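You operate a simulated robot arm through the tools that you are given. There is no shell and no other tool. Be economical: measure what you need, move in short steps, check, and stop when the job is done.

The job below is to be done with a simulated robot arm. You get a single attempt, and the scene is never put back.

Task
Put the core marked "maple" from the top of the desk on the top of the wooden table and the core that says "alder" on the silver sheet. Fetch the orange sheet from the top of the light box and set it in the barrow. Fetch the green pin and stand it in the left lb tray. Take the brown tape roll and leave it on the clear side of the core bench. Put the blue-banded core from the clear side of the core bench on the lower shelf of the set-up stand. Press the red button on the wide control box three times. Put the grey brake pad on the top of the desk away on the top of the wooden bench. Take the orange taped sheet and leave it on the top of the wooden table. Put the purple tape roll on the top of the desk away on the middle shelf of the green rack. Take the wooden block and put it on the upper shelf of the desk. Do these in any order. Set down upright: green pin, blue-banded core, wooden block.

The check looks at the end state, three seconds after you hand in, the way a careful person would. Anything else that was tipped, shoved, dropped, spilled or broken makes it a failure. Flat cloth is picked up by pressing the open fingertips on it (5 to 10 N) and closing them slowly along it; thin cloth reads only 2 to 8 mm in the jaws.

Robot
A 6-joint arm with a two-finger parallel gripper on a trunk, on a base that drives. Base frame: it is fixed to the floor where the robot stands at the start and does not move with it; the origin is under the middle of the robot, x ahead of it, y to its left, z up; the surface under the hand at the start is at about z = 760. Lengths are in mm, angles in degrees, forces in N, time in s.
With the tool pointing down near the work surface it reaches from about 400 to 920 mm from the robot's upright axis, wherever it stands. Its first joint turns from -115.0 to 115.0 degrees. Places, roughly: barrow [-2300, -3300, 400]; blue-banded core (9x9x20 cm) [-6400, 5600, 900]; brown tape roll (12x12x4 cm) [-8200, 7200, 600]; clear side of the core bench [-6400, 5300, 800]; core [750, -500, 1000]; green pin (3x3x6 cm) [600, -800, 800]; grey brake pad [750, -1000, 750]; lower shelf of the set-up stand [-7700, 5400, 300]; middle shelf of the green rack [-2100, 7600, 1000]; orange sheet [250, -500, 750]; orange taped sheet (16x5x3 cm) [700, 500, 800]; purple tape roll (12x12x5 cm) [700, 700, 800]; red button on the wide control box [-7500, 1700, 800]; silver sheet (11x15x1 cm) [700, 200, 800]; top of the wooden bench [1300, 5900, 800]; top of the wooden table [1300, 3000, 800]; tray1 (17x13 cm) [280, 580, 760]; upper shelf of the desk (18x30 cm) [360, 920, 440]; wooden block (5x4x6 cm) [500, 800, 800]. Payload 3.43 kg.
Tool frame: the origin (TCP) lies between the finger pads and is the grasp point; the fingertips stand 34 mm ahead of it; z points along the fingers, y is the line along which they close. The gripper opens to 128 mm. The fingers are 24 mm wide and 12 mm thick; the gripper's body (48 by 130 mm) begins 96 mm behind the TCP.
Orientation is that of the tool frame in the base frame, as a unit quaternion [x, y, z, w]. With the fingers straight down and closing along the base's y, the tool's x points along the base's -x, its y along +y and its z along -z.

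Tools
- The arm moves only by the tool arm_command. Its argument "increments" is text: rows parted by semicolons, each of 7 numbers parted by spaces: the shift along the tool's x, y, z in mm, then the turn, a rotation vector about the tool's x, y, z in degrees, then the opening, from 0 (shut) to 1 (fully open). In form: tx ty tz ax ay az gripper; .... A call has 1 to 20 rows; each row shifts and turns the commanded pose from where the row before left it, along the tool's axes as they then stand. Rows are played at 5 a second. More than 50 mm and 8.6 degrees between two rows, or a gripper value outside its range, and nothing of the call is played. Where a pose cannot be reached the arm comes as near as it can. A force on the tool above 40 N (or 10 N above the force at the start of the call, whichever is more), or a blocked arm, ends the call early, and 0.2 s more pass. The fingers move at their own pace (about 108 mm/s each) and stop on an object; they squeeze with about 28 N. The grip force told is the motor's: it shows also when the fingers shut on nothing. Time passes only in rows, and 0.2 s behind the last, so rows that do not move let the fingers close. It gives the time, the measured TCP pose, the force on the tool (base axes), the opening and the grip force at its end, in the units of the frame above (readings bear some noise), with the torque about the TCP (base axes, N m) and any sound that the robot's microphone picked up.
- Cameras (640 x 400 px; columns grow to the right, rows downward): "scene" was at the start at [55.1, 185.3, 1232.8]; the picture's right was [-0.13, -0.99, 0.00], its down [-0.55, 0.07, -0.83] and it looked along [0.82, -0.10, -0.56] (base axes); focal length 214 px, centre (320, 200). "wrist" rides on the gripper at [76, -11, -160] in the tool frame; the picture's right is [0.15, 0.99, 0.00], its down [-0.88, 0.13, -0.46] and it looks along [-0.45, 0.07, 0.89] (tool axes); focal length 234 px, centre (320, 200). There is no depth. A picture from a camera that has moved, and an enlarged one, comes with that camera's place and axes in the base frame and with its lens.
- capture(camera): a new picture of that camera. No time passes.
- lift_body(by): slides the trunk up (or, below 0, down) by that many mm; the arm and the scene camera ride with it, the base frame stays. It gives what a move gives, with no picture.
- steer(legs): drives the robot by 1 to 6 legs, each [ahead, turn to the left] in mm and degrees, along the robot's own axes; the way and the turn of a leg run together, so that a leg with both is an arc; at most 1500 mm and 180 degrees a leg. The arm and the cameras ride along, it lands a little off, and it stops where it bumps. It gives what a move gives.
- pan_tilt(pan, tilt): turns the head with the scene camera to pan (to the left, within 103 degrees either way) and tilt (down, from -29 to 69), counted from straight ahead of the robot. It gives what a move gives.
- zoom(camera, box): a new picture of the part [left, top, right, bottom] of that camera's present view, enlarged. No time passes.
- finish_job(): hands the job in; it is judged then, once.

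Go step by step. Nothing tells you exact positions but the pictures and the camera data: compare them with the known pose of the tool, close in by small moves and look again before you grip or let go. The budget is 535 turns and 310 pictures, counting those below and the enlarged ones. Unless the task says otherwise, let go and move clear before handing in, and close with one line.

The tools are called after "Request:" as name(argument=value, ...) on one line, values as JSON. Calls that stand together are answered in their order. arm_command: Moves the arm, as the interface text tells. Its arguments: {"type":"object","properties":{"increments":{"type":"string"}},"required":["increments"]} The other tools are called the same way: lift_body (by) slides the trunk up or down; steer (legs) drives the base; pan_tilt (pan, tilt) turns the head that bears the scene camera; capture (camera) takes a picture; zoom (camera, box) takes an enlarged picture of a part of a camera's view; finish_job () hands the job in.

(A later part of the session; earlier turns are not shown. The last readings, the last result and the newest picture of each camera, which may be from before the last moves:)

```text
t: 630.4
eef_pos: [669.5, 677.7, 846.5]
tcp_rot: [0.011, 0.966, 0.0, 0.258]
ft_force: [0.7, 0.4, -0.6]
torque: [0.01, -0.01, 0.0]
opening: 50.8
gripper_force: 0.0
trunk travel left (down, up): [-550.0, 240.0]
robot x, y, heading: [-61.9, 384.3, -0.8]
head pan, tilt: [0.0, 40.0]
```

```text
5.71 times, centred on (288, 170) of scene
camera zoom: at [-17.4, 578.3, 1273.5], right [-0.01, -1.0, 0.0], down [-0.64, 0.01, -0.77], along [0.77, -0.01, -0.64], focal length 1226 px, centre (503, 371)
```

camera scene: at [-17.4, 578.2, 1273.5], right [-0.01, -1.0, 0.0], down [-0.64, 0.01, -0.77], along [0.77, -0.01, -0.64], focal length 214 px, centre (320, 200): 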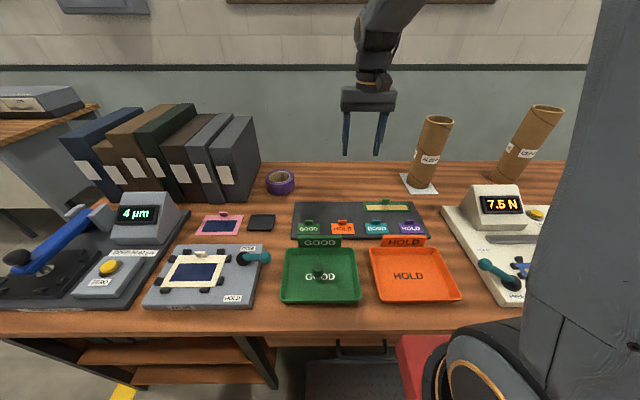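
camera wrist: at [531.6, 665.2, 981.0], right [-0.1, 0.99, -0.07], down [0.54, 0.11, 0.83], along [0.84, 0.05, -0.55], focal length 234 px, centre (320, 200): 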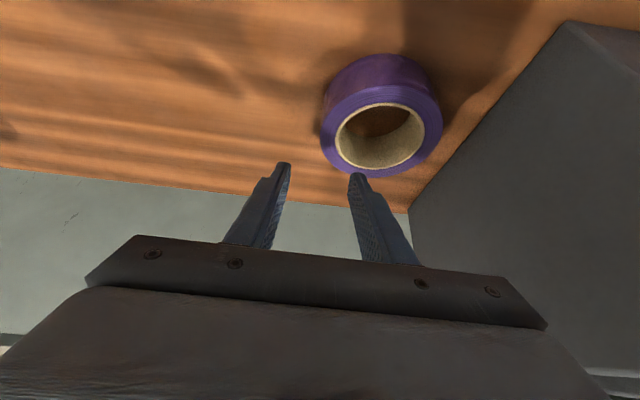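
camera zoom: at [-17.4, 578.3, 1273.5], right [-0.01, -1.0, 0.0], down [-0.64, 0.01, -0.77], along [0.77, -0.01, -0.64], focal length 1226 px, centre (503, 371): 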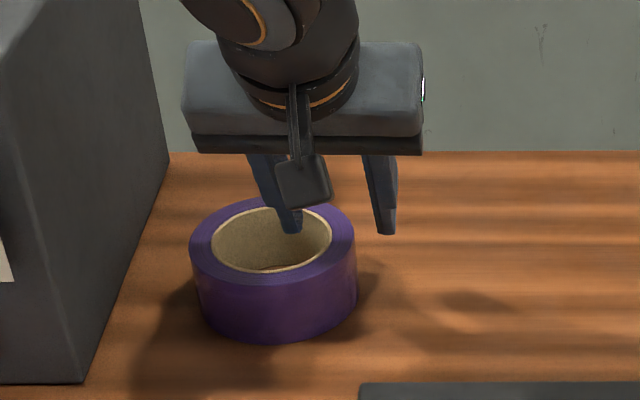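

Fingers straddle the right wall well. Descending 40 mm and closing.

Request:
arm_command(increments="7 0 12 0 0 0 0.4;7 0 12 0 0 0 0.4;6 0 10.4 0 0 0 0.4;0 0 0 0 0 0 0.4")

Request:
arm_command(increments="0 0 0 0 0 0 0.3;0 0 0 0 0 0 0.2;0 0 0 0 0 0 0.1;0 0 0 0 0 0 0;0 0 0 0 0 0 0")

Request:
zoom(camera="scene", box=[248, 135, 328, 205])

```text
t: 631.4
eef_pos: [669.9, 678.7, 807.4]
tcp_rot: [0.012, 0.966, 0.001, 0.259]
ft_force: [-0.9, -0.2, -0.1]
torque: [-0.01, -0.02, -0.03]
opening: 51.2
gripper_force: 0.1
trunk travel left (down, up): [-550.0, 240.0]
robot x, y, heading: [-59.4, 385.0, -0.9]
head pan, tilt: [0.0, 40.0]
```

```text
t: 632.6
eef_pos: [670.3, 678.8, 806.7]
tcp_rot: [0.011, 0.966, 0.001, 0.258]
ft_force: [-1.2, -0.4, 2.4]
torque: [-0.12, 0.06, -0.04]
opening: 23.0
gripper_force: 27.6
trunk travel left (down, up): [-550.0, 240.0]
robot x, y, heading: [-62.9, 380.5, -0.7]
head pan, tilt: [0.0, 40.0]
```

```text
5.71 times, centred on (288, 170) of scene
camera zoom: at [-17.5, 578.3, 1273.5], right [-0.01, -1.0, 0.0], down [-0.64, 0.01, -0.77], along [0.77, -0.01, -0.64], focal length 1226 px, centre (503, 371)
```

zoom: 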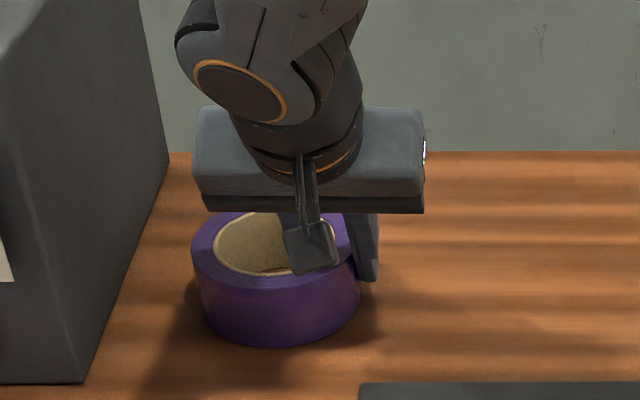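

Gripped. Lifting and checking for tilt.

Request:
arm_command(increments="-5 0 -8.66 0 0 0 0;-10 0 -17.3 0 0 0 0;-20 0 -34.6 0 0 0 0;-20 0 -34.6 0 0 0 0;-20 0 -34.6 0 0 0 0;0 0 0 0 0 0 0")

Request:
capture(camera="scene")

Request:
capture(camera="wrist")

```text
t: 634.0
eef_pos: [668.9, 678.6, 955.9]
tcp_rot: [0.012, 0.966, 0.0, 0.258]
ft_force: [1.0, -0.5, -2.3]
torque: [-0.11, 0.02, 0.03]
opening: 23.1
gripper_force: 28.4
trunk travel left (down, up): [-550.0, 240.0]
robot x, y, heading: [-58.8, 384.8, -0.7]
head pan, tilt: [0.0, 40.0]
```

```text
143 pictures are left
camera scene: at [-17.3, 578.4, 1273.5], right [-0.01, -1.0, 0.0], down [-0.64, 0.01, -0.77], along [0.77, -0.01, -0.64], focal length 214 px, centre (320, 200)
```

scene: 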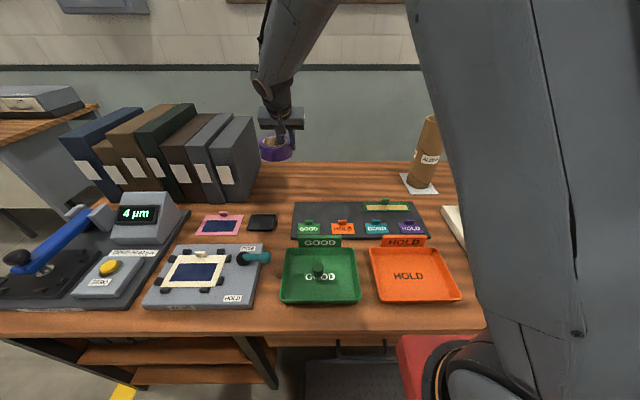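

```text
142 pictures are left
camera wrist: at [523.7, 669.5, 1056.0], right [-0.1, 0.99, -0.07], down [0.54, 0.11, 0.83], along [0.84, 0.05, -0.55], focal length 234 px, centre (320, 200)
```

wrist: 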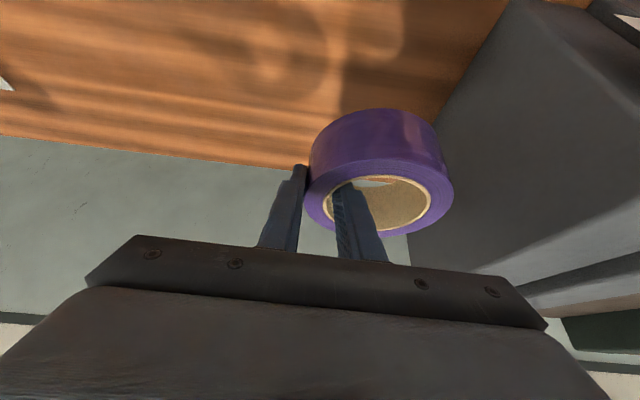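

Held flat. Moving clear of the binders, then driving to the green rack.

Request:
arm_command(increments="0 -45 0 0 0 0 0;0 -45 0 0 0 0 0;0 -45 0 0 0 0 0;0 -45 0 0 0 0 0;34.6 -20 -20 0 0 0 0;34.6 -20 -20 0 0 0 0;34.6 0 -20 0 0 0 0;0 0 0 0 0 0 0")

Request:
steer(legs=[[-500, 0], [0, 90.7], [1500, 0], [1500, 0]])

```text
t: 635.8
eef_pos: [546.9, 459.6, 954.5]
tcp_rot: [0.011, 0.966, 0.0, 0.258]
ft_force: [-0.6, 0.1, -2.4]
torque: [-0.1, 0.02, -0.01]
opening: 22.9
gripper_force: 27.6
trunk travel left (down, up): [-550.0, 240.0]
robot x, y, heading: [-56.6, 382.9, -0.6]
head pan, tilt: [0.0, 40.0]
```

```text
t: 656.5
eef_pos: [-531.1, 3965.1, 954.7]
tcp_rot: [-0.666, 0.7, 0.18, 0.185]
ft_force: [0.7, 0.5, -2.0]
torque: [-0.05, -0.08, 0.0]
opening: 22.9
gripper_force: 27.9
trunk travel left (down, up): [-550.0, 240.0]
robot x, y, heading: [-468.5, 3356.4, 87.7]
head pan, tilt: [0.0, 40.0]
```

Request:
steer(legs=[[0, 5], [1500, 0], [1345, 0], [0, 87.3]])

Request:
pan_tilt(pan=-40, tilt=20)

Request:
capture(camera="scene")

Request:
pan_tilt(pan=30, tilt=20)

Request:
capture(camera="scene")

```text
t: 674.6
eef_pos: [-1161.4, 6178.3, 954.1]
tcp_rot: [0.966, -0.026, -0.258, -0.004]
ft_force: [0.2, 0.6, -2.9]
torque: [0.07, -0.02, 0.02]
opening: 22.7
gripper_force: 28.0
trunk travel left (down, up): [-550.0, 240.0]
robot x, y, heading: [-556.8, 6234.1, 177.6]
head pan, tilt: [0.0, 40.0]
```

```text
t: 675.7
eef_pos: [-1160.1, 6178.2, 954.8]
tcp_rot: [0.966, -0.027, -0.258, -0.004]
ft_force: [0.2, 0.0, -2.5]
torque: [0.1, -0.04, 0.02]
opening: 22.5
gripper_force: 28.1
trunk travel left (down, up): [-550.0, 240.0]
robot x, y, heading: [-554.9, 6237.5, 177.7]
head pan, tilt: [-40.0, 20.0]
```

```text
141 pictures are left
camera scene: at [-584.8, 6103.0, 1304.9], right [0.68, 0.74, 0.0], down [0.25, -0.23, -0.94], along [-0.69, 0.63, -0.34], focal length 214 px, centre (320, 200)
```

scene: 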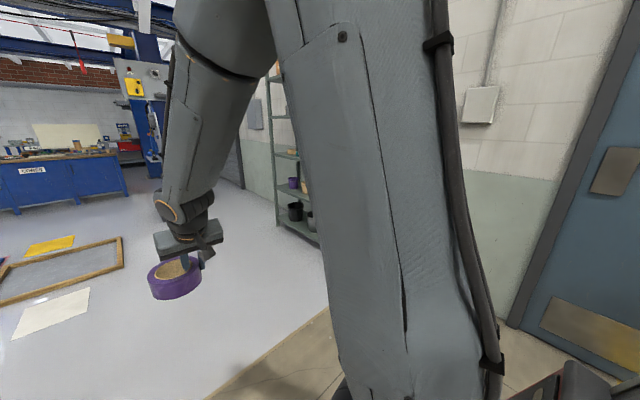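

```text
t: 677.1
eef_pos: [-1161.7, 6178.1, 954.5]
tcp_rot: [0.966, -0.027, -0.258, -0.004]
ft_force: [0.1, -0.3, -1.5]
torque: [0.07, 0.01, 0.02]
opening: 22.5
gripper_force: 27.8
trunk travel left (down, up): [-550.0, 240.0]
robot x, y, heading: [-556.3, 6234.7, 177.4]
head pan, tilt: [30.0, 20.0]
```

```text
140 pictures are left
camera scene: at [-598.8, 5997.2, 1304.9], right [-0.46, 0.89, 0.0], down [0.3, 0.16, -0.94], along [-0.83, -0.43, -0.34], focal length 214 px, centre (320, 200)
```

scene: 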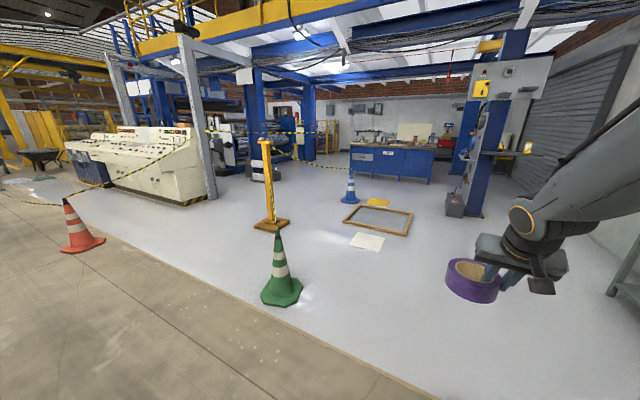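

Driving west to x≈-2100 and turning to face the rack.

Request:
steer(legs=[[1500, 0], [50, 0], [0, -87.4]])

Request:
pan_tilt(pan=0, tilt=15)

Request:
capture(camera="scene")

```text
t: 688.7
eef_pos: [-2168.4, 6910.5, 955.3]
tcp_rot: [-0.679, 0.687, 0.184, 0.182]
ft_force: [0.7, -0.8, -2.2]
torque: [0.02, -0.11, -0.01]
opening: 22.4
gripper_force: 28.2
trunk travel left (down, up): [-550.0, 240.0]
robot x, y, heading: [-2087.0, 6307.4, 90.0]
head pan, tilt: [30.0, 20.0]
```

```text
t: 689.6
eef_pos: [-2168.3, 6910.5, 954.8]
tcp_rot: [-0.679, 0.687, 0.184, 0.181]
ft_force: [-0.4, -0.5, -3.3]
torque: [-0.02, -0.1, 0.0]
opening: 22.5
gripper_force: 27.6
trunk travel left (down, up): [-550.0, 240.0]
robot x, y, heading: [-2085.9, 6306.4, 90.1]
head pan, tilt: [0.0, 15.0]
```

```text
139 pictures are left
camera scene: at [-2279.1, 6355.0, 1313.1], right [1.0, 0.0, 0.0], down [0.0, -0.26, -0.97], along [0.0, 0.97, -0.26], focal length 214 px, centre (320, 200)
```

scene: 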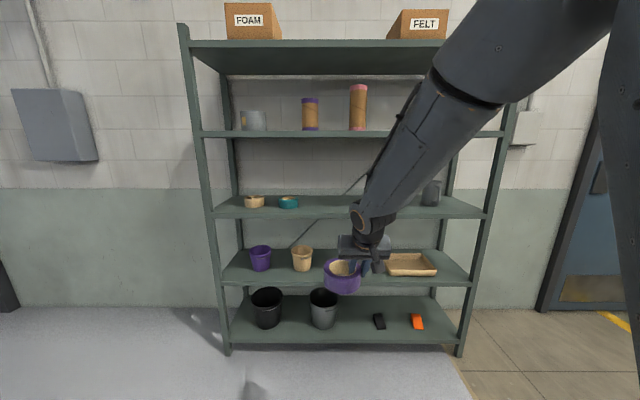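

The middle shelf (3rd) has free space around x≈-2170. Raising the hand and approaching.

Request:
lift_body(by=120)

Request:
steer(legs=[[220, 0]])

Request:
pan_tilt(pan=0, tilt=25)

Request:
capture(camera="scene")

Request:
capture(camera="wrist")

```text
t: 691.1
eef_pos: [-2169.8, 6910.5, 1074.4]
tcp_rot: [-0.679, 0.687, 0.183, 0.181]
ft_force: [0.6, 0.5, -2.1]
torque: [-0.03, -0.12, 0.02]
opening: 22.5
gripper_force: 28.5
trunk travel left (down, up): [-670.0, 120.0]
robot x, y, heading: [-2084.9, 6304.9, 90.1]
head pan, tilt: [0.0, 15.0]
```

```text
t: 692.8
eef_pos: [-2173.8, 7131.7, 1074.8]
tcp_rot: [-0.681, 0.685, 0.185, 0.181]
ft_force: [-1.1, -0.9, -2.7]
torque: [-0.04, -0.07, -0.03]
opening: 22.4
gripper_force: 27.6
trunk travel left (down, up): [-670.0, 120.0]
robot x, y, heading: [-2085.6, 6526.6, 90.5]
head pan, tilt: [0.0, 15.0]
```

```text
t: 693.5
eef_pos: [-2172.7, 7130.9, 1074.4]
tcp_rot: [-0.681, 0.685, 0.185, 0.181]
ft_force: [0.7, 0.1, -2.4]
torque: [-0.01, -0.09, 0.02]
opening: 22.5
gripper_force: 27.9
trunk travel left (down, up): [-670.0, 120.0]
robot x, y, heading: [-2084.1, 6527.7, 90.6]
head pan, tilt: [0.0, 25.0]
```

```text
138 pictures are left
camera scene: at [-2279.8, 6539.9, 1416.9], right [1.0, 0.01, 0.0], down [0.0, -0.42, -0.91], along [-0.01, 0.91, -0.42], focal length 214 px, centre (320, 200)
```

scene: 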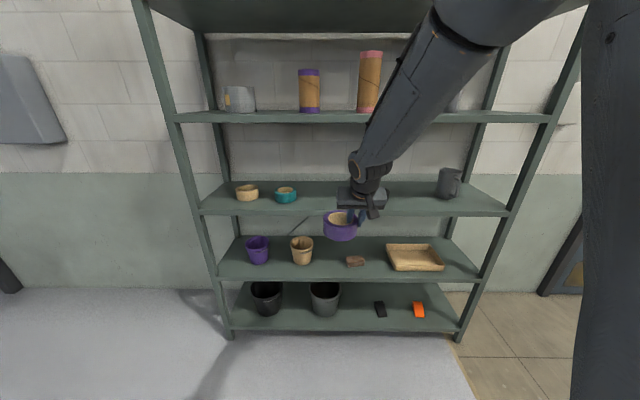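

```text
137 pictures are left
camera wrist: at [-2161.9, 6985.1, 1175.0], right [-0.99, -0.12, -0.07], down [-0.12, 0.54, 0.83], along [-0.07, 0.83, -0.55], focal length 234 px, centre (320, 200)
```

wrist: 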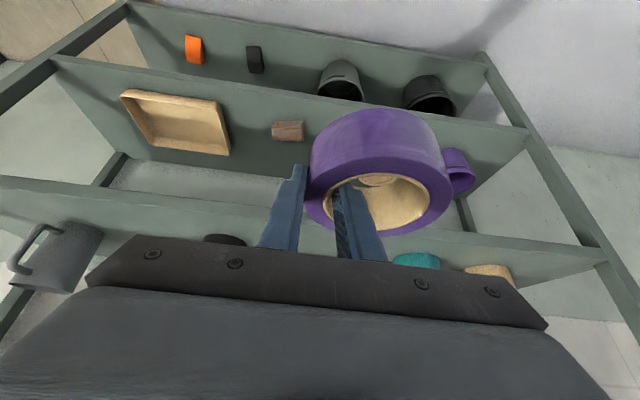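

Shelf front edge is at y≈7310, top z≈1003; free x range -2320…-2090. Approaching to check clearances.

Request:
arm_command(increments="-6 0 -10.4 0 0 0 0;0 0 0 0 0 0 0")

Request:
steer(legs=[[165, -0.6]])

Request:
capture(camera="scene")

Request:
capture(camera="wrist")

```text
t: 694.1
eef_pos: [-2173.2, 7130.9, 1086.5]
tcp_rot: [-0.681, 0.685, 0.184, 0.181]
ft_force: [0.0, 0.6, -1.7]
torque: [-0.01, -0.07, -0.01]
opening: 22.3
gripper_force: 28.1
trunk travel left (down, up): [-670.0, 120.0]
robot x, y, heading: [-2084.3, 6528.7, 90.5]
head pan, tilt: [0.0, 25.0]
```

```text
t: 695.6
eef_pos: [-2164.4, 7295.5, 1087.0]
tcp_rot: [-0.676, 0.69, 0.183, 0.182]
ft_force: [-0.1, -0.4, -1.6]
torque: [-0.01, -0.1, 0.02]
opening: 22.5
gripper_force: 28.3
trunk travel left (down, up): [-670.0, 120.0]
robot x, y, heading: [-2084.4, 6691.0, 89.8]
head pan, tilt: [0.0, 25.0]
```

```text
136 pictures are left
camera scene: at [-2279.5, 6706.3, 1416.9], right [1.0, -0.01, 0.0], down [0.0, -0.42, -0.91], along [0.01, 0.91, -0.42], focal length 214 px, centre (320, 200)
```

scene: 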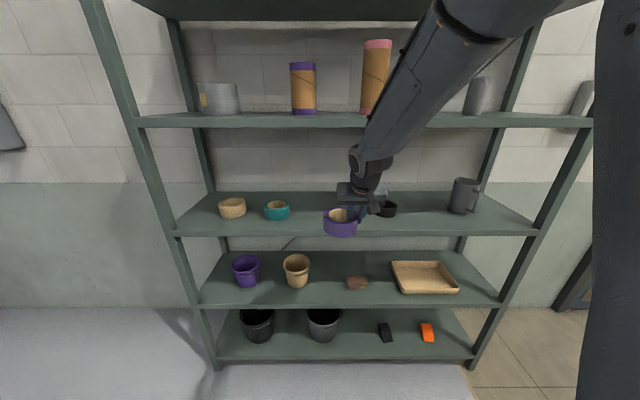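

```text
135 pictures are left
camera wrist: at [-2155.4, 7150.4, 1187.0], right [-0.99, -0.11, -0.07], down [-0.12, 0.54, 0.83], along [-0.05, 0.84, -0.55], focal length 234 px, centre (320, 200)
```

wrist: 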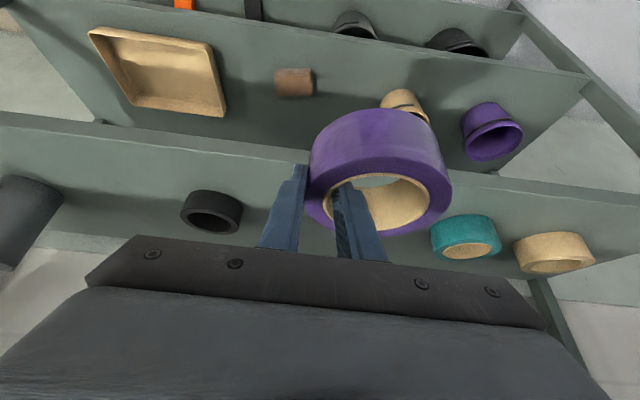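

Edge is about y≈7345. Driving in 112 mm more.

Request:
steer(legs=[[112, 0]])

Request:
capture(camera="wrist")

Request:
zoom(camera="scene", box=[256, 80, 448, 280])

```text
t: 696.8
eef_pos: [-2163.2, 7409.4, 1086.7]
tcp_rot: [-0.677, 0.69, 0.182, 0.182]
ft_force: [-0.2, -0.6, -2.5]
torque: [-0.02, -0.08, 0.04]
opening: 22.4
gripper_force: 28.4
trunk travel left (down, up): [-670.0, 120.0]
robot x, y, heading: [-2084.3, 6806.6, 89.5]
head pan, tilt: [0.0, 25.0]
```

```text
134 pictures are left
camera wrist: at [-2154.4, 7263.5, 1187.0], right [-0.99, -0.11, -0.07], down [-0.12, 0.54, 0.83], along [-0.05, 0.84, -0.55], focal length 234 px, centre (320, 200)
```

wrist: 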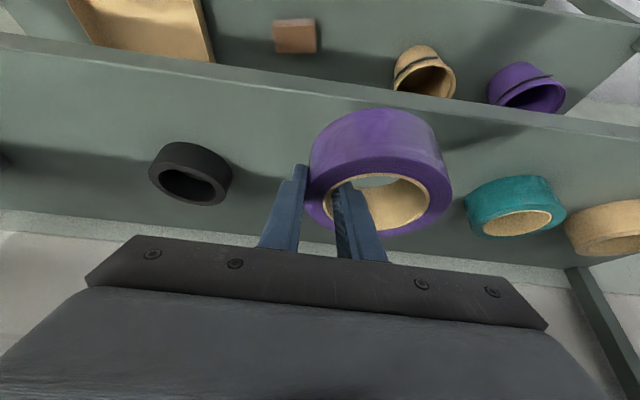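

```text
2.00 times, centred on (352, 180) of scene
camera zoom: at [-2278.6, 6819.5, 1416.9], right [1.0, -0.01, 0.0], down [0.0, -0.42, -0.91], along [0.01, 0.91, -0.42], focal length 429 px, centre (256, 240)
```

zoom: 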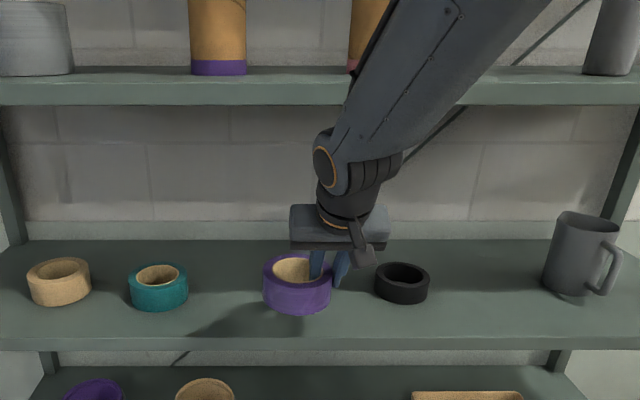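

Well placed between the other rolls. Lowering gently.

Request:
arm_command(increments="8 0 13.9 0 0 0 0;5 0 8.7 0 0 0 0;2 0 3.5 0 0 0 0;0 0 0 0 0 0 0")

Request:
zoom(camera="scene", box=[290, 140, 386, 260])

```text
t: 697.8
eef_pos: [-2163.1, 7409.0, 1057.1]
tcp_rot: [-0.677, 0.69, 0.183, 0.182]
ft_force: [-0.6, -0.3, -1.7]
torque: [-0.04, -0.1, 0.02]
opening: 22.1
gripper_force: 28.4
trunk travel left (down, up): [-670.0, 120.0]
robot x, y, heading: [-2085.5, 6803.8, 89.4]
head pan, tilt: [0.0, 25.0]
```

```text
3.33 times, centred on (338, 200) of scene
camera zoom: at [-2278.6, 6819.6, 1416.9], right [1.0, -0.01, 0.0], down [0.0, -0.42, -0.91], along [0.01, 0.91, -0.42], focal length 715 px, centre (260, 200)
```

zoom: 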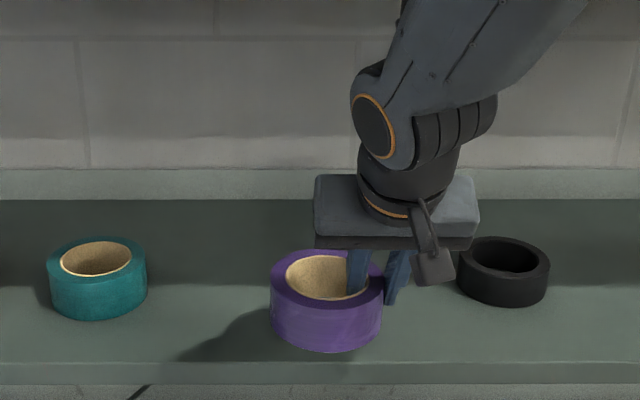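

Request:
arm_command(increments="1.5 0 2.6 0 0 0 0;1.5 0 2.6 0 0 0 0;0 0 0 0 0 0 0")

Request:
arm_command(increments="1 0 1.7 0 0 0 0;0 0 0 0 0 0 0")

Request:
arm_command(increments="1 0 1.7 0 0 0 0;0 0 0 0 0 0 0")

```text
t: 698.6
eef_pos: [-2163.9, 7407.9, 1049.8]
tcp_rot: [-0.677, 0.689, 0.183, 0.181]
ft_force: [-0.4, -0.4, -1.6]
torque: [-0.02, -0.07, -0.01]
opening: 22.4
gripper_force: 28.0
trunk travel left (down, up): [-670.0, 120.0]
robot x, y, heading: [-2083.8, 6806.6, 89.5]
head pan, tilt: [0.0, 25.0]
```

```text
t: 699.2
eef_pos: [-2164.1, 7409.0, 1048.7]
tcp_rot: [-0.676, 0.69, 0.183, 0.182]
ft_force: [0.5, 0.0, -2.4]
torque: [-0.02, -0.11, -0.02]
opening: 22.3
gripper_force: 28.3
trunk travel left (down, up): [-670.0, 120.0]
robot x, y, heading: [-2083.6, 6807.4, 89.3]
head pan, tilt: [0.0, 25.0]
```

```text
t: 699.8
eef_pos: [-2164.9, 7410.2, 1046.6]
tcp_rot: [-0.676, 0.69, 0.183, 0.182]
ft_force: [0.6, 0.8, -1.6]
torque: [-0.02, -0.11, 0.0]
opening: 22.1
gripper_force: 28.4
trunk travel left (down, up): [-670.0, 120.0]
robot x, y, heading: [-2081.9, 6803.4, 89.5]
head pan, tilt: [0.0, 25.0]
```

Request:
arm_command(increments="1 0 1.7 0 0 0 0;0 0 0 0 0 0 0")

Request:
arm_command(increments="1 0 1.7 0 0 0 0;0 0 0 0 0 0 0")

Request:
arm_command(increments="1 0 1.7 0 0 0 0;0 0 0 0 0 0 0")

```text
t: 700.4
eef_pos: [-2164.2, 7409.1, 1043.9]
tcp_rot: [-0.676, 0.69, 0.183, 0.182]
ft_force: [0.2, 0.4, -2.8]
torque: [0.01, -0.09, 0.04]
opening: 22.3
gripper_force: 27.7
trunk travel left (down, up): [-670.0, 120.0]
robot x, y, heading: [-2084.8, 6806.3, 89.4]
head pan, tilt: [0.0, 25.0]
```

```text
t: 701.0
eef_pos: [-2164.0, 7409.4, 1043.1]
tcp_rot: [-0.677, 0.689, 0.183, 0.182]
ft_force: [0.1, 0.2, -2.1]
torque: [-0.01, -0.1, -0.02]
opening: 22.2
gripper_force: 28.0
trunk travel left (down, up): [-670.0, 120.0]
robot x, y, heading: [-2085.0, 6807.2, 89.6]
head pan, tilt: [0.0, 25.0]
```

```text
t: 701.6
eef_pos: [-2164.3, 7409.8, 1040.3]
tcp_rot: [-0.677, 0.69, 0.182, 0.181]
ft_force: [0.3, -0.2, -2.3]
torque: [-0.02, -0.1, 0.02]
opening: 22.2
gripper_force: 28.3
trunk travel left (down, up): [-670.0, 120.0]
robot x, y, heading: [-2084.4, 6807.1, 89.1]
head pan, tilt: [0.0, 25.0]
```

Request:
zoom(camera="scene", box=[290, 160, 370, 260])

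Request:
arm_command(increments="1.5 0 2.6 0 0 0 0;0 0 0 0 0 0 0")

```text
4.00 times, centred on (330, 210) of scene
camera zoom: at [-2278.6, 6819.6, 1416.9], right [1.0, -0.01, 0.0], down [0.0, -0.42, -0.91], along [0.01, 0.91, -0.42], focal length 858 px, centre (280, 160)
```

zoom: 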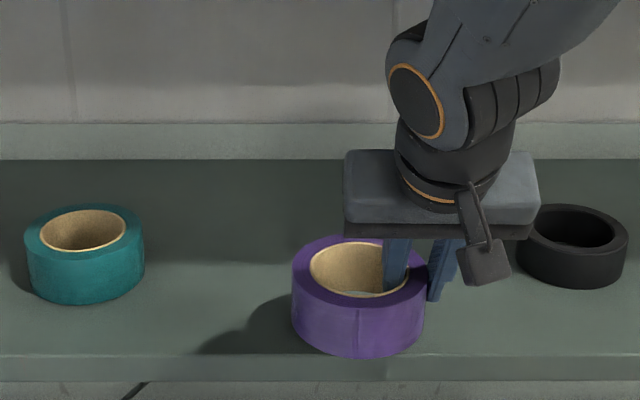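

```text
t: 702.2
eef_pos: [-2164.4, 7410.2, 1037.2]
tcp_rot: [-0.676, 0.69, 0.183, 0.183]
ft_force: [0.2, 0.1, -2.3]
torque: [-0.01, -0.14, 0.04]
opening: 22.3
gripper_force: 27.4
trunk travel left (down, up): [-670.0, 120.0]
robot x, y, heading: [-2086.8, 6804.6, 89.7]
head pan, tilt: [0.0, 25.0]
```

The shelf is actually lower (z≈963) with its front at y≈7405, so I need to go ~65 mm further in before setting down.

Request:
steer(legs=[[68, 0]])

Request:
zoom(camera="scene", box=[280, 150, 376, 270])

Request:
capture(camera="wrist")

```text
t: 703.2
eef_pos: [-2162.8, 7479.8, 1037.8]
tcp_rot: [-0.676, 0.69, 0.182, 0.182]
ft_force: [-0.3, 0.0, -2.7]
torque: [-0.01, -0.09, -0.01]
opening: 22.3
gripper_force: 28.1
trunk travel left (down, up): [-670.0, 120.0]
robot x, y, heading: [-2085.5, 6872.7, 89.6]
head pan, tilt: [0.0, 25.0]
```

```text
3.33 times, centred on (328, 210) of scene
camera zoom: at [-2278.0, 6888.6, 1416.9], right [1.0, -0.01, 0.0], down [0.0, -0.42, -0.91], along [0.01, 0.91, -0.42], focal length 715 px, centre (293, 167)
```

zoom: 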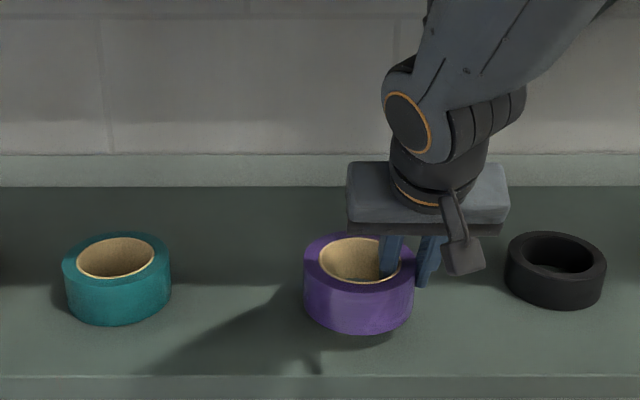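

```text
129 pictures are left
camera wrist: at [-2154.2, 7332.8, 1138.4], right [-0.99, -0.11, -0.07], down [-0.12, 0.54, 0.83], along [-0.05, 0.84, -0.55], focal length 234 px, centre (320, 200)
```

wrist: 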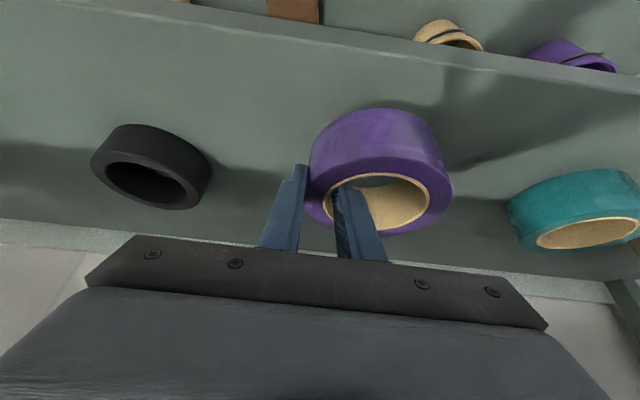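

Good. Continuing down to contact.

Request:
arm_command(increments="5 0 8.7 0 0 0 0;4 0 6.9 0 0 0 0;0 0 0 0 0 0 0")

Request:
arm_command(increments="1.5 0 2.6 0 0 0 0;0 0 0 0 0 0 0")

Request:
arm_command(increments="1.5 0 2.6 0 0 0 0;0 0 0 0 0 0 0")

```text
t: 704.0
eef_pos: [-2163.1, 7480.2, 1019.2]
tcp_rot: [-0.677, 0.69, 0.183, 0.182]
ft_force: [-0.5, 1.3, -2.4]
torque: [-0.02, -0.11, -0.01]
opening: 22.4
gripper_force: 27.7
trunk travel left (down, up): [-670.0, 120.0]
robot x, y, heading: [-2085.5, 6875.9, 89.5]
head pan, tilt: [0.0, 25.0]
```

```text
t: 704.6
eef_pos: [-2164.3, 7479.5, 1016.6]
tcp_rot: [-0.676, 0.69, 0.183, 0.182]
ft_force: [0.4, 0.3, -2.3]
torque: [-0.03, -0.08, 0.0]
opening: 22.2
gripper_force: 27.9
trunk travel left (down, up): [-670.0, 120.0]
robot x, y, heading: [-2083.2, 6876.4, 89.5]
head pan, tilt: [0.0, 25.0]
```

```text
t: 705.2
eef_pos: [-2164.4, 7480.5, 1014.1]
tcp_rot: [-0.676, 0.69, 0.182, 0.182]
ft_force: [-0.5, 0.3, -1.6]
torque: [-0.02, -0.07, 0.02]
opening: 22.5
gripper_force: 27.7
trunk travel left (down, up): [-670.0, 120.0]
robot x, y, heading: [-2084.2, 6871.0, 89.4]
head pan, tilt: [0.0, 25.0]
```

Request:
arm_command(increments="1 0 1.7 0 0 0 0;0 0 0 0 0 0 0")

Request:
arm_command(increments="1 0 1.7 0 0 0 0;0 0 0 0 0 0 0")

Request:
arm_command(increments="1 0 1.7 0 0 0 0;0 0 0 0 0 0 0")

```text
t: 705.8
eef_pos: [-2163.3, 7479.9, 1012.7]
tcp_rot: [-0.677, 0.69, 0.183, 0.181]
ft_force: [-0.4, 0.0, -2.0]
torque: [-0.01, -0.1, 0.01]
opening: 22.2
gripper_force: 29.0
trunk travel left (down, up): [-670.0, 120.0]
robot x, y, heading: [-2082.1, 6871.2, 89.5]
head pan, tilt: [0.0, 25.0]
```

```text
t: 706.4
eef_pos: [-2162.5, 7480.1, 1010.4]
tcp_rot: [-0.676, 0.69, 0.183, 0.182]
ft_force: [-0.1, -0.2, -2.4]
torque: [-0.01, -0.09, 0.02]
opening: 22.1
gripper_force: 27.6
trunk travel left (down, up): [-670.0, 120.0]
robot x, y, heading: [-2078.7, 6876.8, 89.4]
head pan, tilt: [0.0, 25.0]
```

```text
t: 707.0
eef_pos: [-2163.7, 7479.9, 1009.2]
tcp_rot: [-0.676, 0.69, 0.184, 0.183]
ft_force: [1.6, 0.4, 14.0]
torque: [-0.58, 0.05, -0.02]
opening: 22.4
gripper_force: 28.0
trunk travel left (down, up): [-670.0, 120.0]
robot x, y, heading: [-2081.5, 6875.0, 89.5]
head pan, tilt: [0.0, 25.0]
```

Contact as predicted. Releasing and rising out of the ring.

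Request:
arm_command(increments="-0.5 0 -0.9 0 0 0 0;0 0 0 0 0 0 0.25;0 0 0 0 0 0 0.35;0 0 0 0 0 0 0.38;0 0 0 0 0 0 0.38")

Request:
zoom(camera="scene", box=[280, 150, 376, 270])

```text
t: 708.2
eef_pos: [-2164.0, 7480.2, 1009.1]
tcp_rot: [-0.676, 0.69, 0.183, 0.182]
ft_force: [0.3, 0.4, -0.2]
torque: [-0.01, 0.01, 0.0]
opening: 48.4
gripper_force: 0.0
trunk travel left (down, up): [-670.0, 120.0]
robot x, y, heading: [-2082.7, 6877.4, 89.5]
head pan, tilt: [0.0, 25.0]
```

```text
3.33 times, centred on (328, 210) of scene
camera zoom: at [-2278.0, 6888.7, 1416.9], right [1.0, -0.01, 0.0], down [0.0, -0.42, -0.91], along [0.01, 0.91, -0.42], focal length 715 px, centre (293, 167)
```

zoom: 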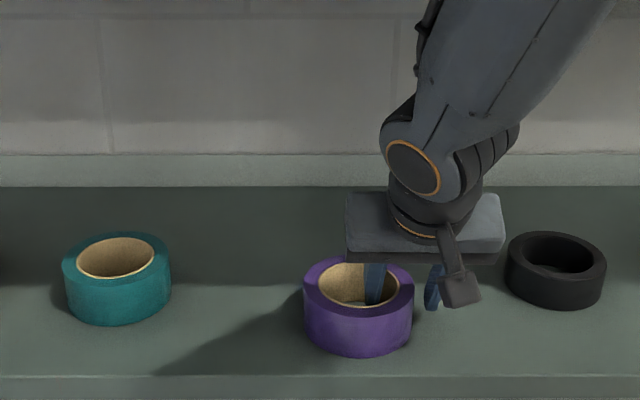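

Backing out along the finger axis, then driving back.

Request:
arm_command(increments="0 0 -15 0 0 0 0.38;0 0 -20 0 0 0 0.38;0 0 -25 0 0 0 0.38;0 0 -10 0 0 0 0.38")

Request:
steer(legs=[[-400, 0]])

Request:
capture(camera="scene")

```text
t: 709.2
eef_pos: [-2164.3, 7443.7, 1070.4]
tcp_rot: [-0.676, 0.69, 0.182, 0.183]
ft_force: [-0.2, 1.0, -0.2]
torque: [0.0, -0.01, -0.01]
opening: 48.5
gripper_force: 0.0
trunk travel left (down, up): [-670.0, 120.0]
robot x, y, heading: [-2081.2, 6875.3, 89.5]
head pan, tilt: [0.0, 25.0]
```

```text
t: 711.7
eef_pos: [-2164.2, 7041.4, 1069.4]
tcp_rot: [-0.674, 0.692, 0.182, 0.182]
ft_force: [-0.9, 1.1, 0.5]
torque: [0.01, -0.01, -0.01]
opening: 48.6
gripper_force: 0.1
trunk travel left (down, up): [-670.0, 120.0]
robot x, y, heading: [-2087.9, 6475.4, 89.1]
head pan, tilt: [0.0, 25.0]
```

```text
127 pictures are left
camera scene: at [-2282.6, 6487.6, 1416.8], right [1.0, -0.01, 0.0], down [-0.01, -0.42, -0.91], along [0.01, 0.91, -0.42], focal length 214 px, centre (320, 200)
```

scene: 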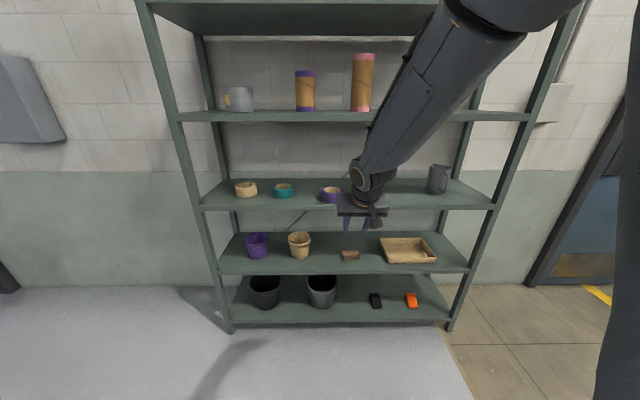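

Purple tape is on the middle shelf. Now heading west to the core bench; first look that way.

Request:
steer(legs=[[0, 90]])

Request:
pan_tilt(pan=12, tilt=20)

Request:
capture(camera="scene")

```text
t: 716.0
eef_pos: [-2657.4, 6379.5, 1070.0]
tcp_rot: [0.966, -0.001, -0.257, 0.003]
ft_force: [-0.5, -0.2, -0.2]
torque: [0.01, 0.0, -0.01]
opening: 48.7
gripper_force: 0.1
trunk travel left (down, up): [-670.0, 120.0]
robot x, y, heading: [-2087.2, 6472.4, -179.4]
head pan, tilt: [0.0, 25.0]
```

```text
t: 716.7
eef_pos: [-2656.4, 6380.7, 1071.0]
tcp_rot: [0.966, -0.001, -0.259, 0.002]
ft_force: [0.3, 0.5, -0.1]
torque: [0.0, 0.0, -0.01]
opening: 49.0
gripper_force: 0.0
trunk travel left (down, up): [-670.0, 120.0]
robot x, y, heading: [-2088.7, 6468.6, -179.2]
head pan, tilt: [12.0, 20.0]
```

```text
126 pictures are left
camera scene: at [-2096.3, 6258.5, 1424.9], right [-0.22, 0.98, 0.0], down [0.33, 0.07, -0.94], along [-0.92, -0.2, -0.34], focal length 214 px, centre (320, 200)
```

scene: 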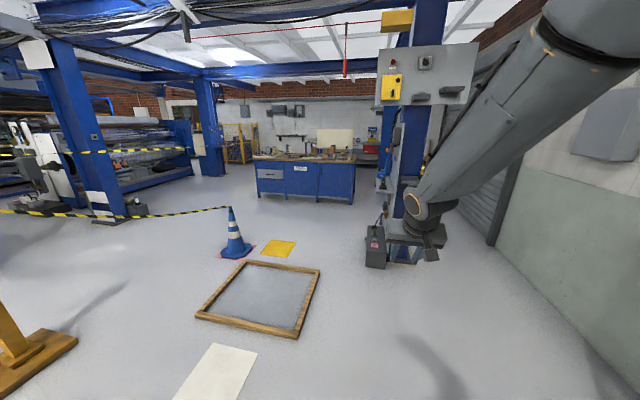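

The gap between the floor frame and the column box looks too tight, but there's room between the column and the wall. Moving to look there.

Request:
steer(legs=[[0, -28.3], [1300, 0], [0, 28]])

Request:
pan_tilt(pan=0, tilt=20)

Request:
capture(camera="scene")

Request:
pan_tilt(pan=-45, tilt=25)

Request:
capture(camera="scene")

```text
t: 726.1
eef_pos: [-3816.2, 7030.5, 1070.0]
tcp_rot: [0.966, -0.016, -0.258, -0.001]
ft_force: [0.3, -0.8, 0.2]
torque: [0.0, 0.02, 0.02]
opening: 48.8
gripper_force: 0.0
trunk travel left (down, up): [-670.0, 120.0]
robot x, y, heading: [-3246.6, 7102.7, 178.8]
head pan, tilt: [12.0, 20.0]
```

```text
t: 726.9
eef_pos: [-3815.5, 7030.1, 1069.8]
tcp_rot: [0.966, -0.016, -0.258, -0.001]
ft_force: [0.2, 0.2, 0.6]
torque: [0.02, 0.02, 0.01]
opening: 48.5
gripper_force: 0.0
trunk travel left (down, up): [-670.0, 120.0]
robot x, y, heading: [-3242.8, 7103.7, 179.0]
head pan, tilt: [0.0, 20.0]
```

```text
125 pictures are left
camera scene: at [-3261.1, 6910.3, 1424.9], right [0.02, 1.0, 0.0], down [0.34, -0.01, -0.94], along [-0.94, 0.02, -0.34], focal length 214 px, centre (320, 200)
```

scene: 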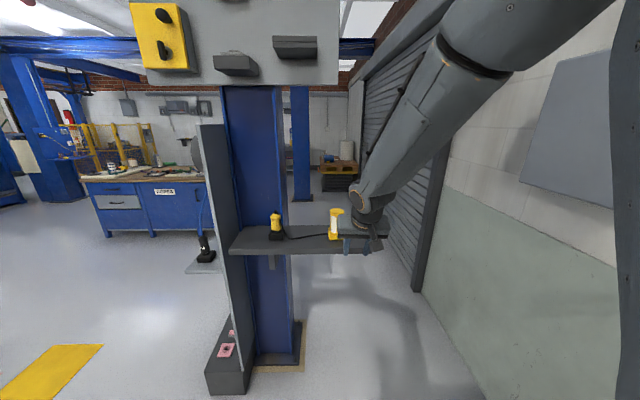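

```text
t: 728.0
eef_pos: [-3815.7, 7029.9, 1068.9]
tcp_rot: [0.966, -0.016, -0.257, -0.001]
ft_force: [0.3, 0.9, -0.4]
torque: [0.01, -0.03, -0.02]
opening: 48.4
gripper_force: 0.1
trunk travel left (down, up): [-670.0, 120.0]
robot x, y, heading: [-3244.9, 7104.7, 178.8]
head pan, tilt: [-45.0, 25.0]
```

```text
124 pictures are left
camera scene: at [-3231.8, 6974.8, 1416.9], right [0.72, 0.69, 0.0], down [0.29, -0.3, -0.91], along [-0.63, 0.65, -0.42], focal length 214 px, centre (320, 200)
```

scene: 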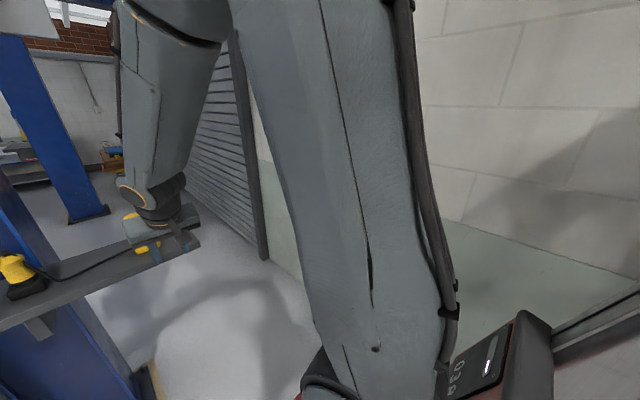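

There's a ~1 m passage between column base and wall; the wall shelf ends at y≈7210. I'll raise the hand and slip through with two gentle diagonal shifts.

Request:
arm_command(increments="-20 0 -34.6 0 0 0 0.4;-20 0 -34.6 0 0 0 0.4;-20 0 -34.6 0 0 0 0.4;34 0 -20 0 0 0 0.4;34 0 -20 0 0 0 0.4")

Request:
steer(legs=[[0, -29], [400, 0], [0, 30]])

Request:
pan_tilt(pan=10, tilt=35)

Request:
capture(camera="scene")

```text
t: 729.2
eef_pos: [-3736.8, 7027.8, 1190.3]
tcp_rot: [0.966, -0.016, -0.258, -0.002]
ft_force: [-1.1, 0.3, -0.6]
torque: [-0.01, -0.01, 0.0]
opening: 51.2
gripper_force: 0.1
trunk travel left (down, up): [-670.0, 120.0]
robot x, y, heading: [-3243.1, 7106.0, 178.9]
head pan, tilt: [-45.0, 25.0]
```

```text
t: 734.7
eef_pos: [-4084.7, 7224.1, 1189.3]
tcp_rot: [0.966, -0.007, -0.258, 0.002]
ft_force: [-0.2, -0.4, 0.6]
torque: [0.04, -0.03, 0.02]
opening: 51.2
gripper_force: 0.1
trunk travel left (down, up): [-670.0, 120.0]
robot x, y, heading: [-3596.7, 7308.7, 179.5]
head pan, tilt: [-45.0, 25.0]
```

```text
t: 735.9
eef_pos: [-4085.3, 7224.1, 1189.1]
tcp_rot: [0.966, -0.007, -0.258, 0.001]
ft_force: [0.1, -0.7, -1.1]
torque: [0.01, -0.01, 0.01]
opening: 51.0
gripper_force: 0.1
trunk travel left (down, up): [-670.0, 120.0]
robot x, y, heading: [-3592.1, 7306.4, 179.8]
head pan, tilt: [10.0, 35.0]
```

```text
123 pictures are left
camera scene: at [-3600.2, 7099.9, 1401.1], right [-0.17, 0.99, 0.0], down [0.56, 0.1, -0.82], along [-0.81, -0.14, -0.57], focal length 214 px, centre (320, 200)
```

scene: 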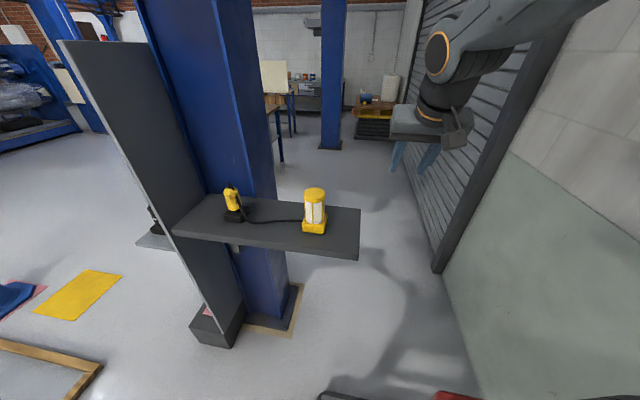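

Shelf end is about y=7140, z=1031. Doing the second shift and passing through.

Request:
steer(legs=[[0, -22], [310, 0], [0, 22], [500, 0]])

Request:
pan_tilt(pan=20, tilt=25)

Request:
capture(camera="scene")

```text
t: 742.9
eef_pos: [-4872.4, 7332.6, 1189.6]
tcp_rot: [0.966, -0.004, -0.258, 0.002]
ft_force: [-0.1, 0.6, 0.1]
torque: [-0.01, -0.01, -0.01]
opening: 51.1
gripper_force: 0.1
trunk travel left (down, up): [-670.0, 120.0]
robot x, y, heading: [-4384.7, 7420.4, -179.6]
head pan, tilt: [10.0, 35.0]
```

```text
t: 743.6
eef_pos: [-4872.8, 7334.1, 1190.3]
tcp_rot: [0.966, -0.004, -0.258, 0.002]
ft_force: [0.1, -0.4, 0.3]
torque: [-0.03, 0.0, 0.01]
opening: 51.1
gripper_force: 0.1
trunk travel left (down, up): [-670.0, 120.0]
robot x, y, heading: [-4380.9, 7423.4, -179.7]
head pan, tilt: [20.0, 25.0]
```

```text
122 pictures are left
camera scene: at [-4387.3, 7195.9, 1416.8], right [-0.35, 0.94, 0.0], down [0.4, 0.15, -0.91], along [-0.85, -0.31, -0.42], focal length 214 px, centre (320, 200)
```

scene: 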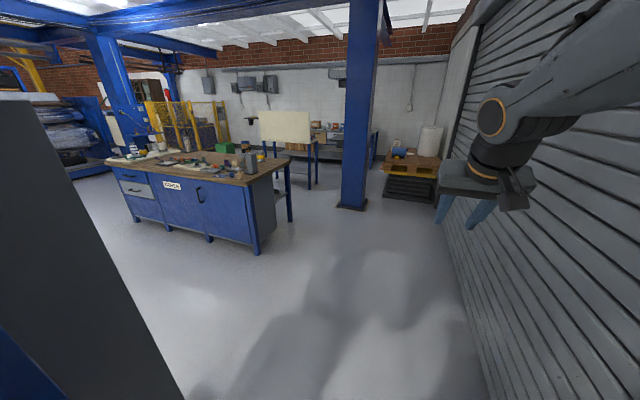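

Through. The core bench (blue, cluttered top), a stand with a panel, and a pallet are ahead. Moving to a better viewpoint.

Request:
steer(legs=[[400, 0], [0, 48], [950, 0]])

Request:
pan_tilt(pan=0, tilt=25)

Request:
capture(camera="scene")

Request:
pan_tilt(pan=-45, tilt=20)

Request:
capture(camera="scene")

```text
t: 747.7
eef_pos: [-5128.2, 7063.3, 1189.8]
tcp_rot: [0.921, 0.291, -0.245, 0.081]
ft_force: [-0.2, -0.5, -0.7]
torque: [0.01, 0.02, 0.02]
opening: 51.2
gripper_force: 0.1
trunk travel left (down, up): [-670.0, 120.0]
robot x, y, heading: [-4777.6, 7417.6, -144.3]
head pan, tilt: [20.0, 25.0]
stopped in leg 2: the robot was blocked; the commanded pose is now the measured one
```

```text
t: 748.6
eef_pos: [-5127.7, 7063.2, 1188.9]
tcp_rot: [0.921, 0.291, -0.246, 0.081]
ft_force: [0.1, 0.4, -0.4]
torque: [0.01, 0.01, 0.01]
opening: 50.9
gripper_force: 0.1
trunk travel left (down, up): [-670.0, 120.0]
robot x, y, heading: [-4777.5, 7419.4, -144.5]
head pan, tilt: [0.0, 25.0]
```

```text
121 pictures are left
camera scene: at [-4675.1, 7253.9, 1416.9], right [-0.58, 0.81, 0.0], down [0.34, 0.25, -0.91], along [-0.74, -0.53, -0.42], focal length 214 px, centre (320, 200)
```

scene: 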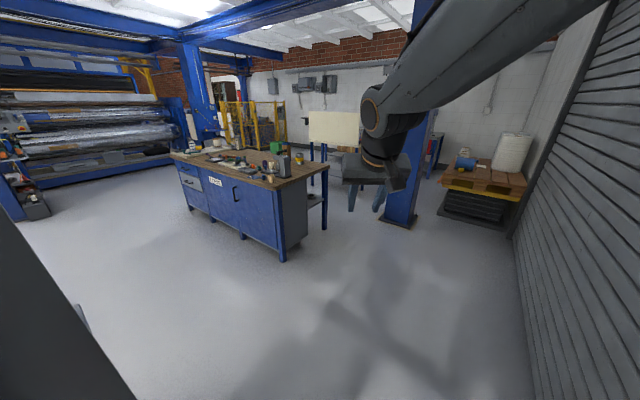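

```text
t: 749.7
eef_pos: [-5127.1, 7062.0, 1189.2]
tcp_rot: [0.921, 0.29, -0.245, 0.08]
ft_force: [-0.3, 0.1, 0.2]
torque: [0.0, 0.0, 0.01]
opening: 51.6
gripper_force: 0.1
trunk travel left (down, up): [-670.0, 120.0]
robot x, y, heading: [-4782.7, 7417.7, -144.3]
head pan, tilt: [-45.0, 20.0]
```

```text
120 pictures are left
camera scene: at [-4692.1, 7322.7, 1424.9], right [0.16, 0.99, 0.0], down [0.34, -0.06, -0.94], along [-0.93, 0.15, -0.34], focal length 214 px, centre (320, 200)
```

scene: 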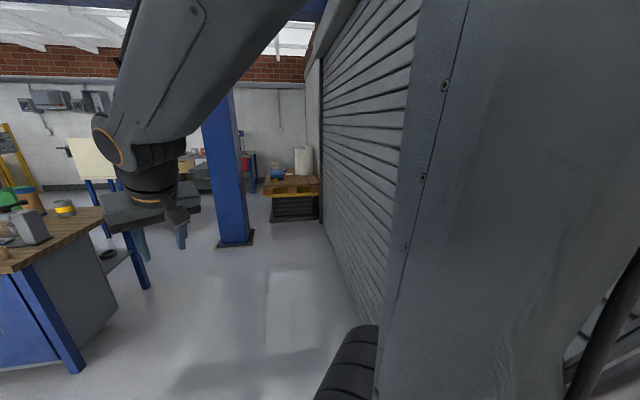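

Rear brushed the shutter side during the turn (static). Moving forward away from it.

Request:
steer(legs=[[600, 0]])

Request:
pan_tilt(pan=5, tilt=30)

Request:
capture(camera="scene")

```text
t: 753.1
eef_pos: [-5608.6, 6706.6, 1190.3]
tcp_rot: [0.92, 0.295, -0.245, 0.082]
ft_force: [-0.7, -0.5, 0.6]
torque: [-0.04, 0.03, -0.02]
opening: 51.3
gripper_force: 0.0
trunk travel left (down, up): [-670.0, 120.0]
robot x, y, heading: [-5262.7, 7067.4, -144.0]
head pan, tilt: [-45.0, 20.0]
```

```text
t: 754.2
eef_pos: [-5609.7, 6706.5, 1189.0]
tcp_rot: [0.92, 0.296, -0.245, 0.083]
ft_force: [0.2, 0.6, 0.6]
torque: [0.01, 0.02, 0.03]
opening: 51.2
gripper_force: 0.0
trunk travel left (down, up): [-670.0, 120.0]
robot x, y, heading: [-5268.3, 7059.7, -143.3]
head pan, tilt: [5.0, 30.0]
```

```text
119 pictures are left
camera scene: at [-5152.1, 6897.8, 1408.9], right [-0.66, 0.75, 0.0], down [0.38, 0.33, -0.87], along [-0.65, -0.57, -0.5], focal length 214 px, centre (320, 200)
```

scene: 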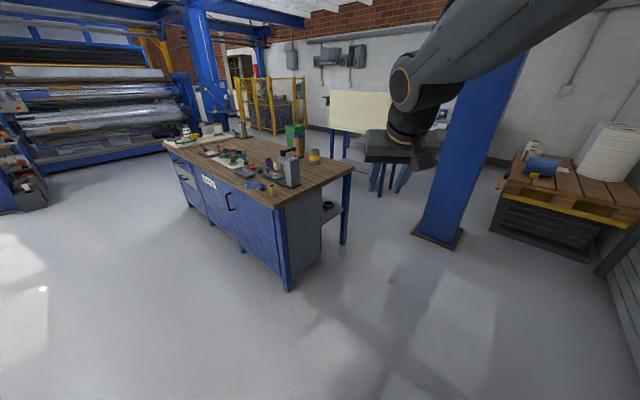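

Request:
zoom(camera="scene", box=[150, 100, 374, 240])

Request:
zoom(camera="scene", box=[480, 110, 640, 250])

```text
2.86 times, centred on (262, 170) of scene
camera zoom: at [-5152.1, 6897.8, 1408.9], right [-0.66, 0.75, 0.0], down [0.38, 0.33, -0.87], along [-0.65, -0.57, -0.5], focal length 613 px, centre (486, 286)
```

zoom: 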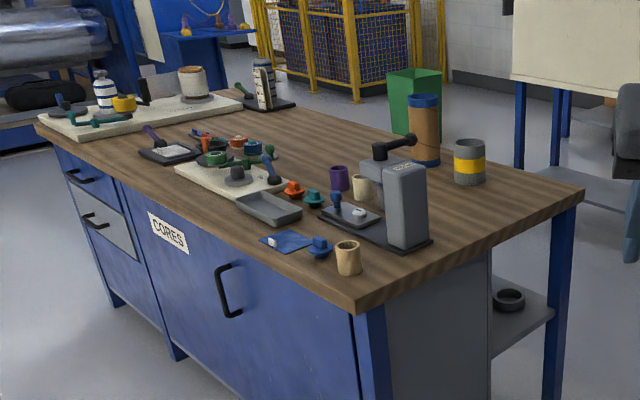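

```text
2.86 times, centred on (560, 180) of scene
camera zoom: at [-5152.1, 6897.8, 1408.9], right [-0.66, 0.75, 0.0], down [0.38, 0.33, -0.87], along [-0.65, -0.57, -0.5], focal length 613 px, centre (-366, 257)
```

zoom: 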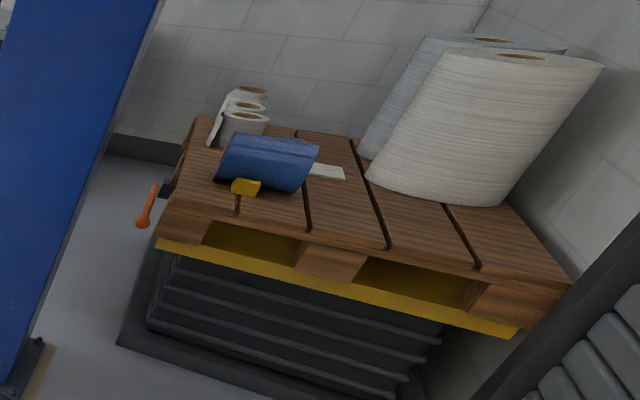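

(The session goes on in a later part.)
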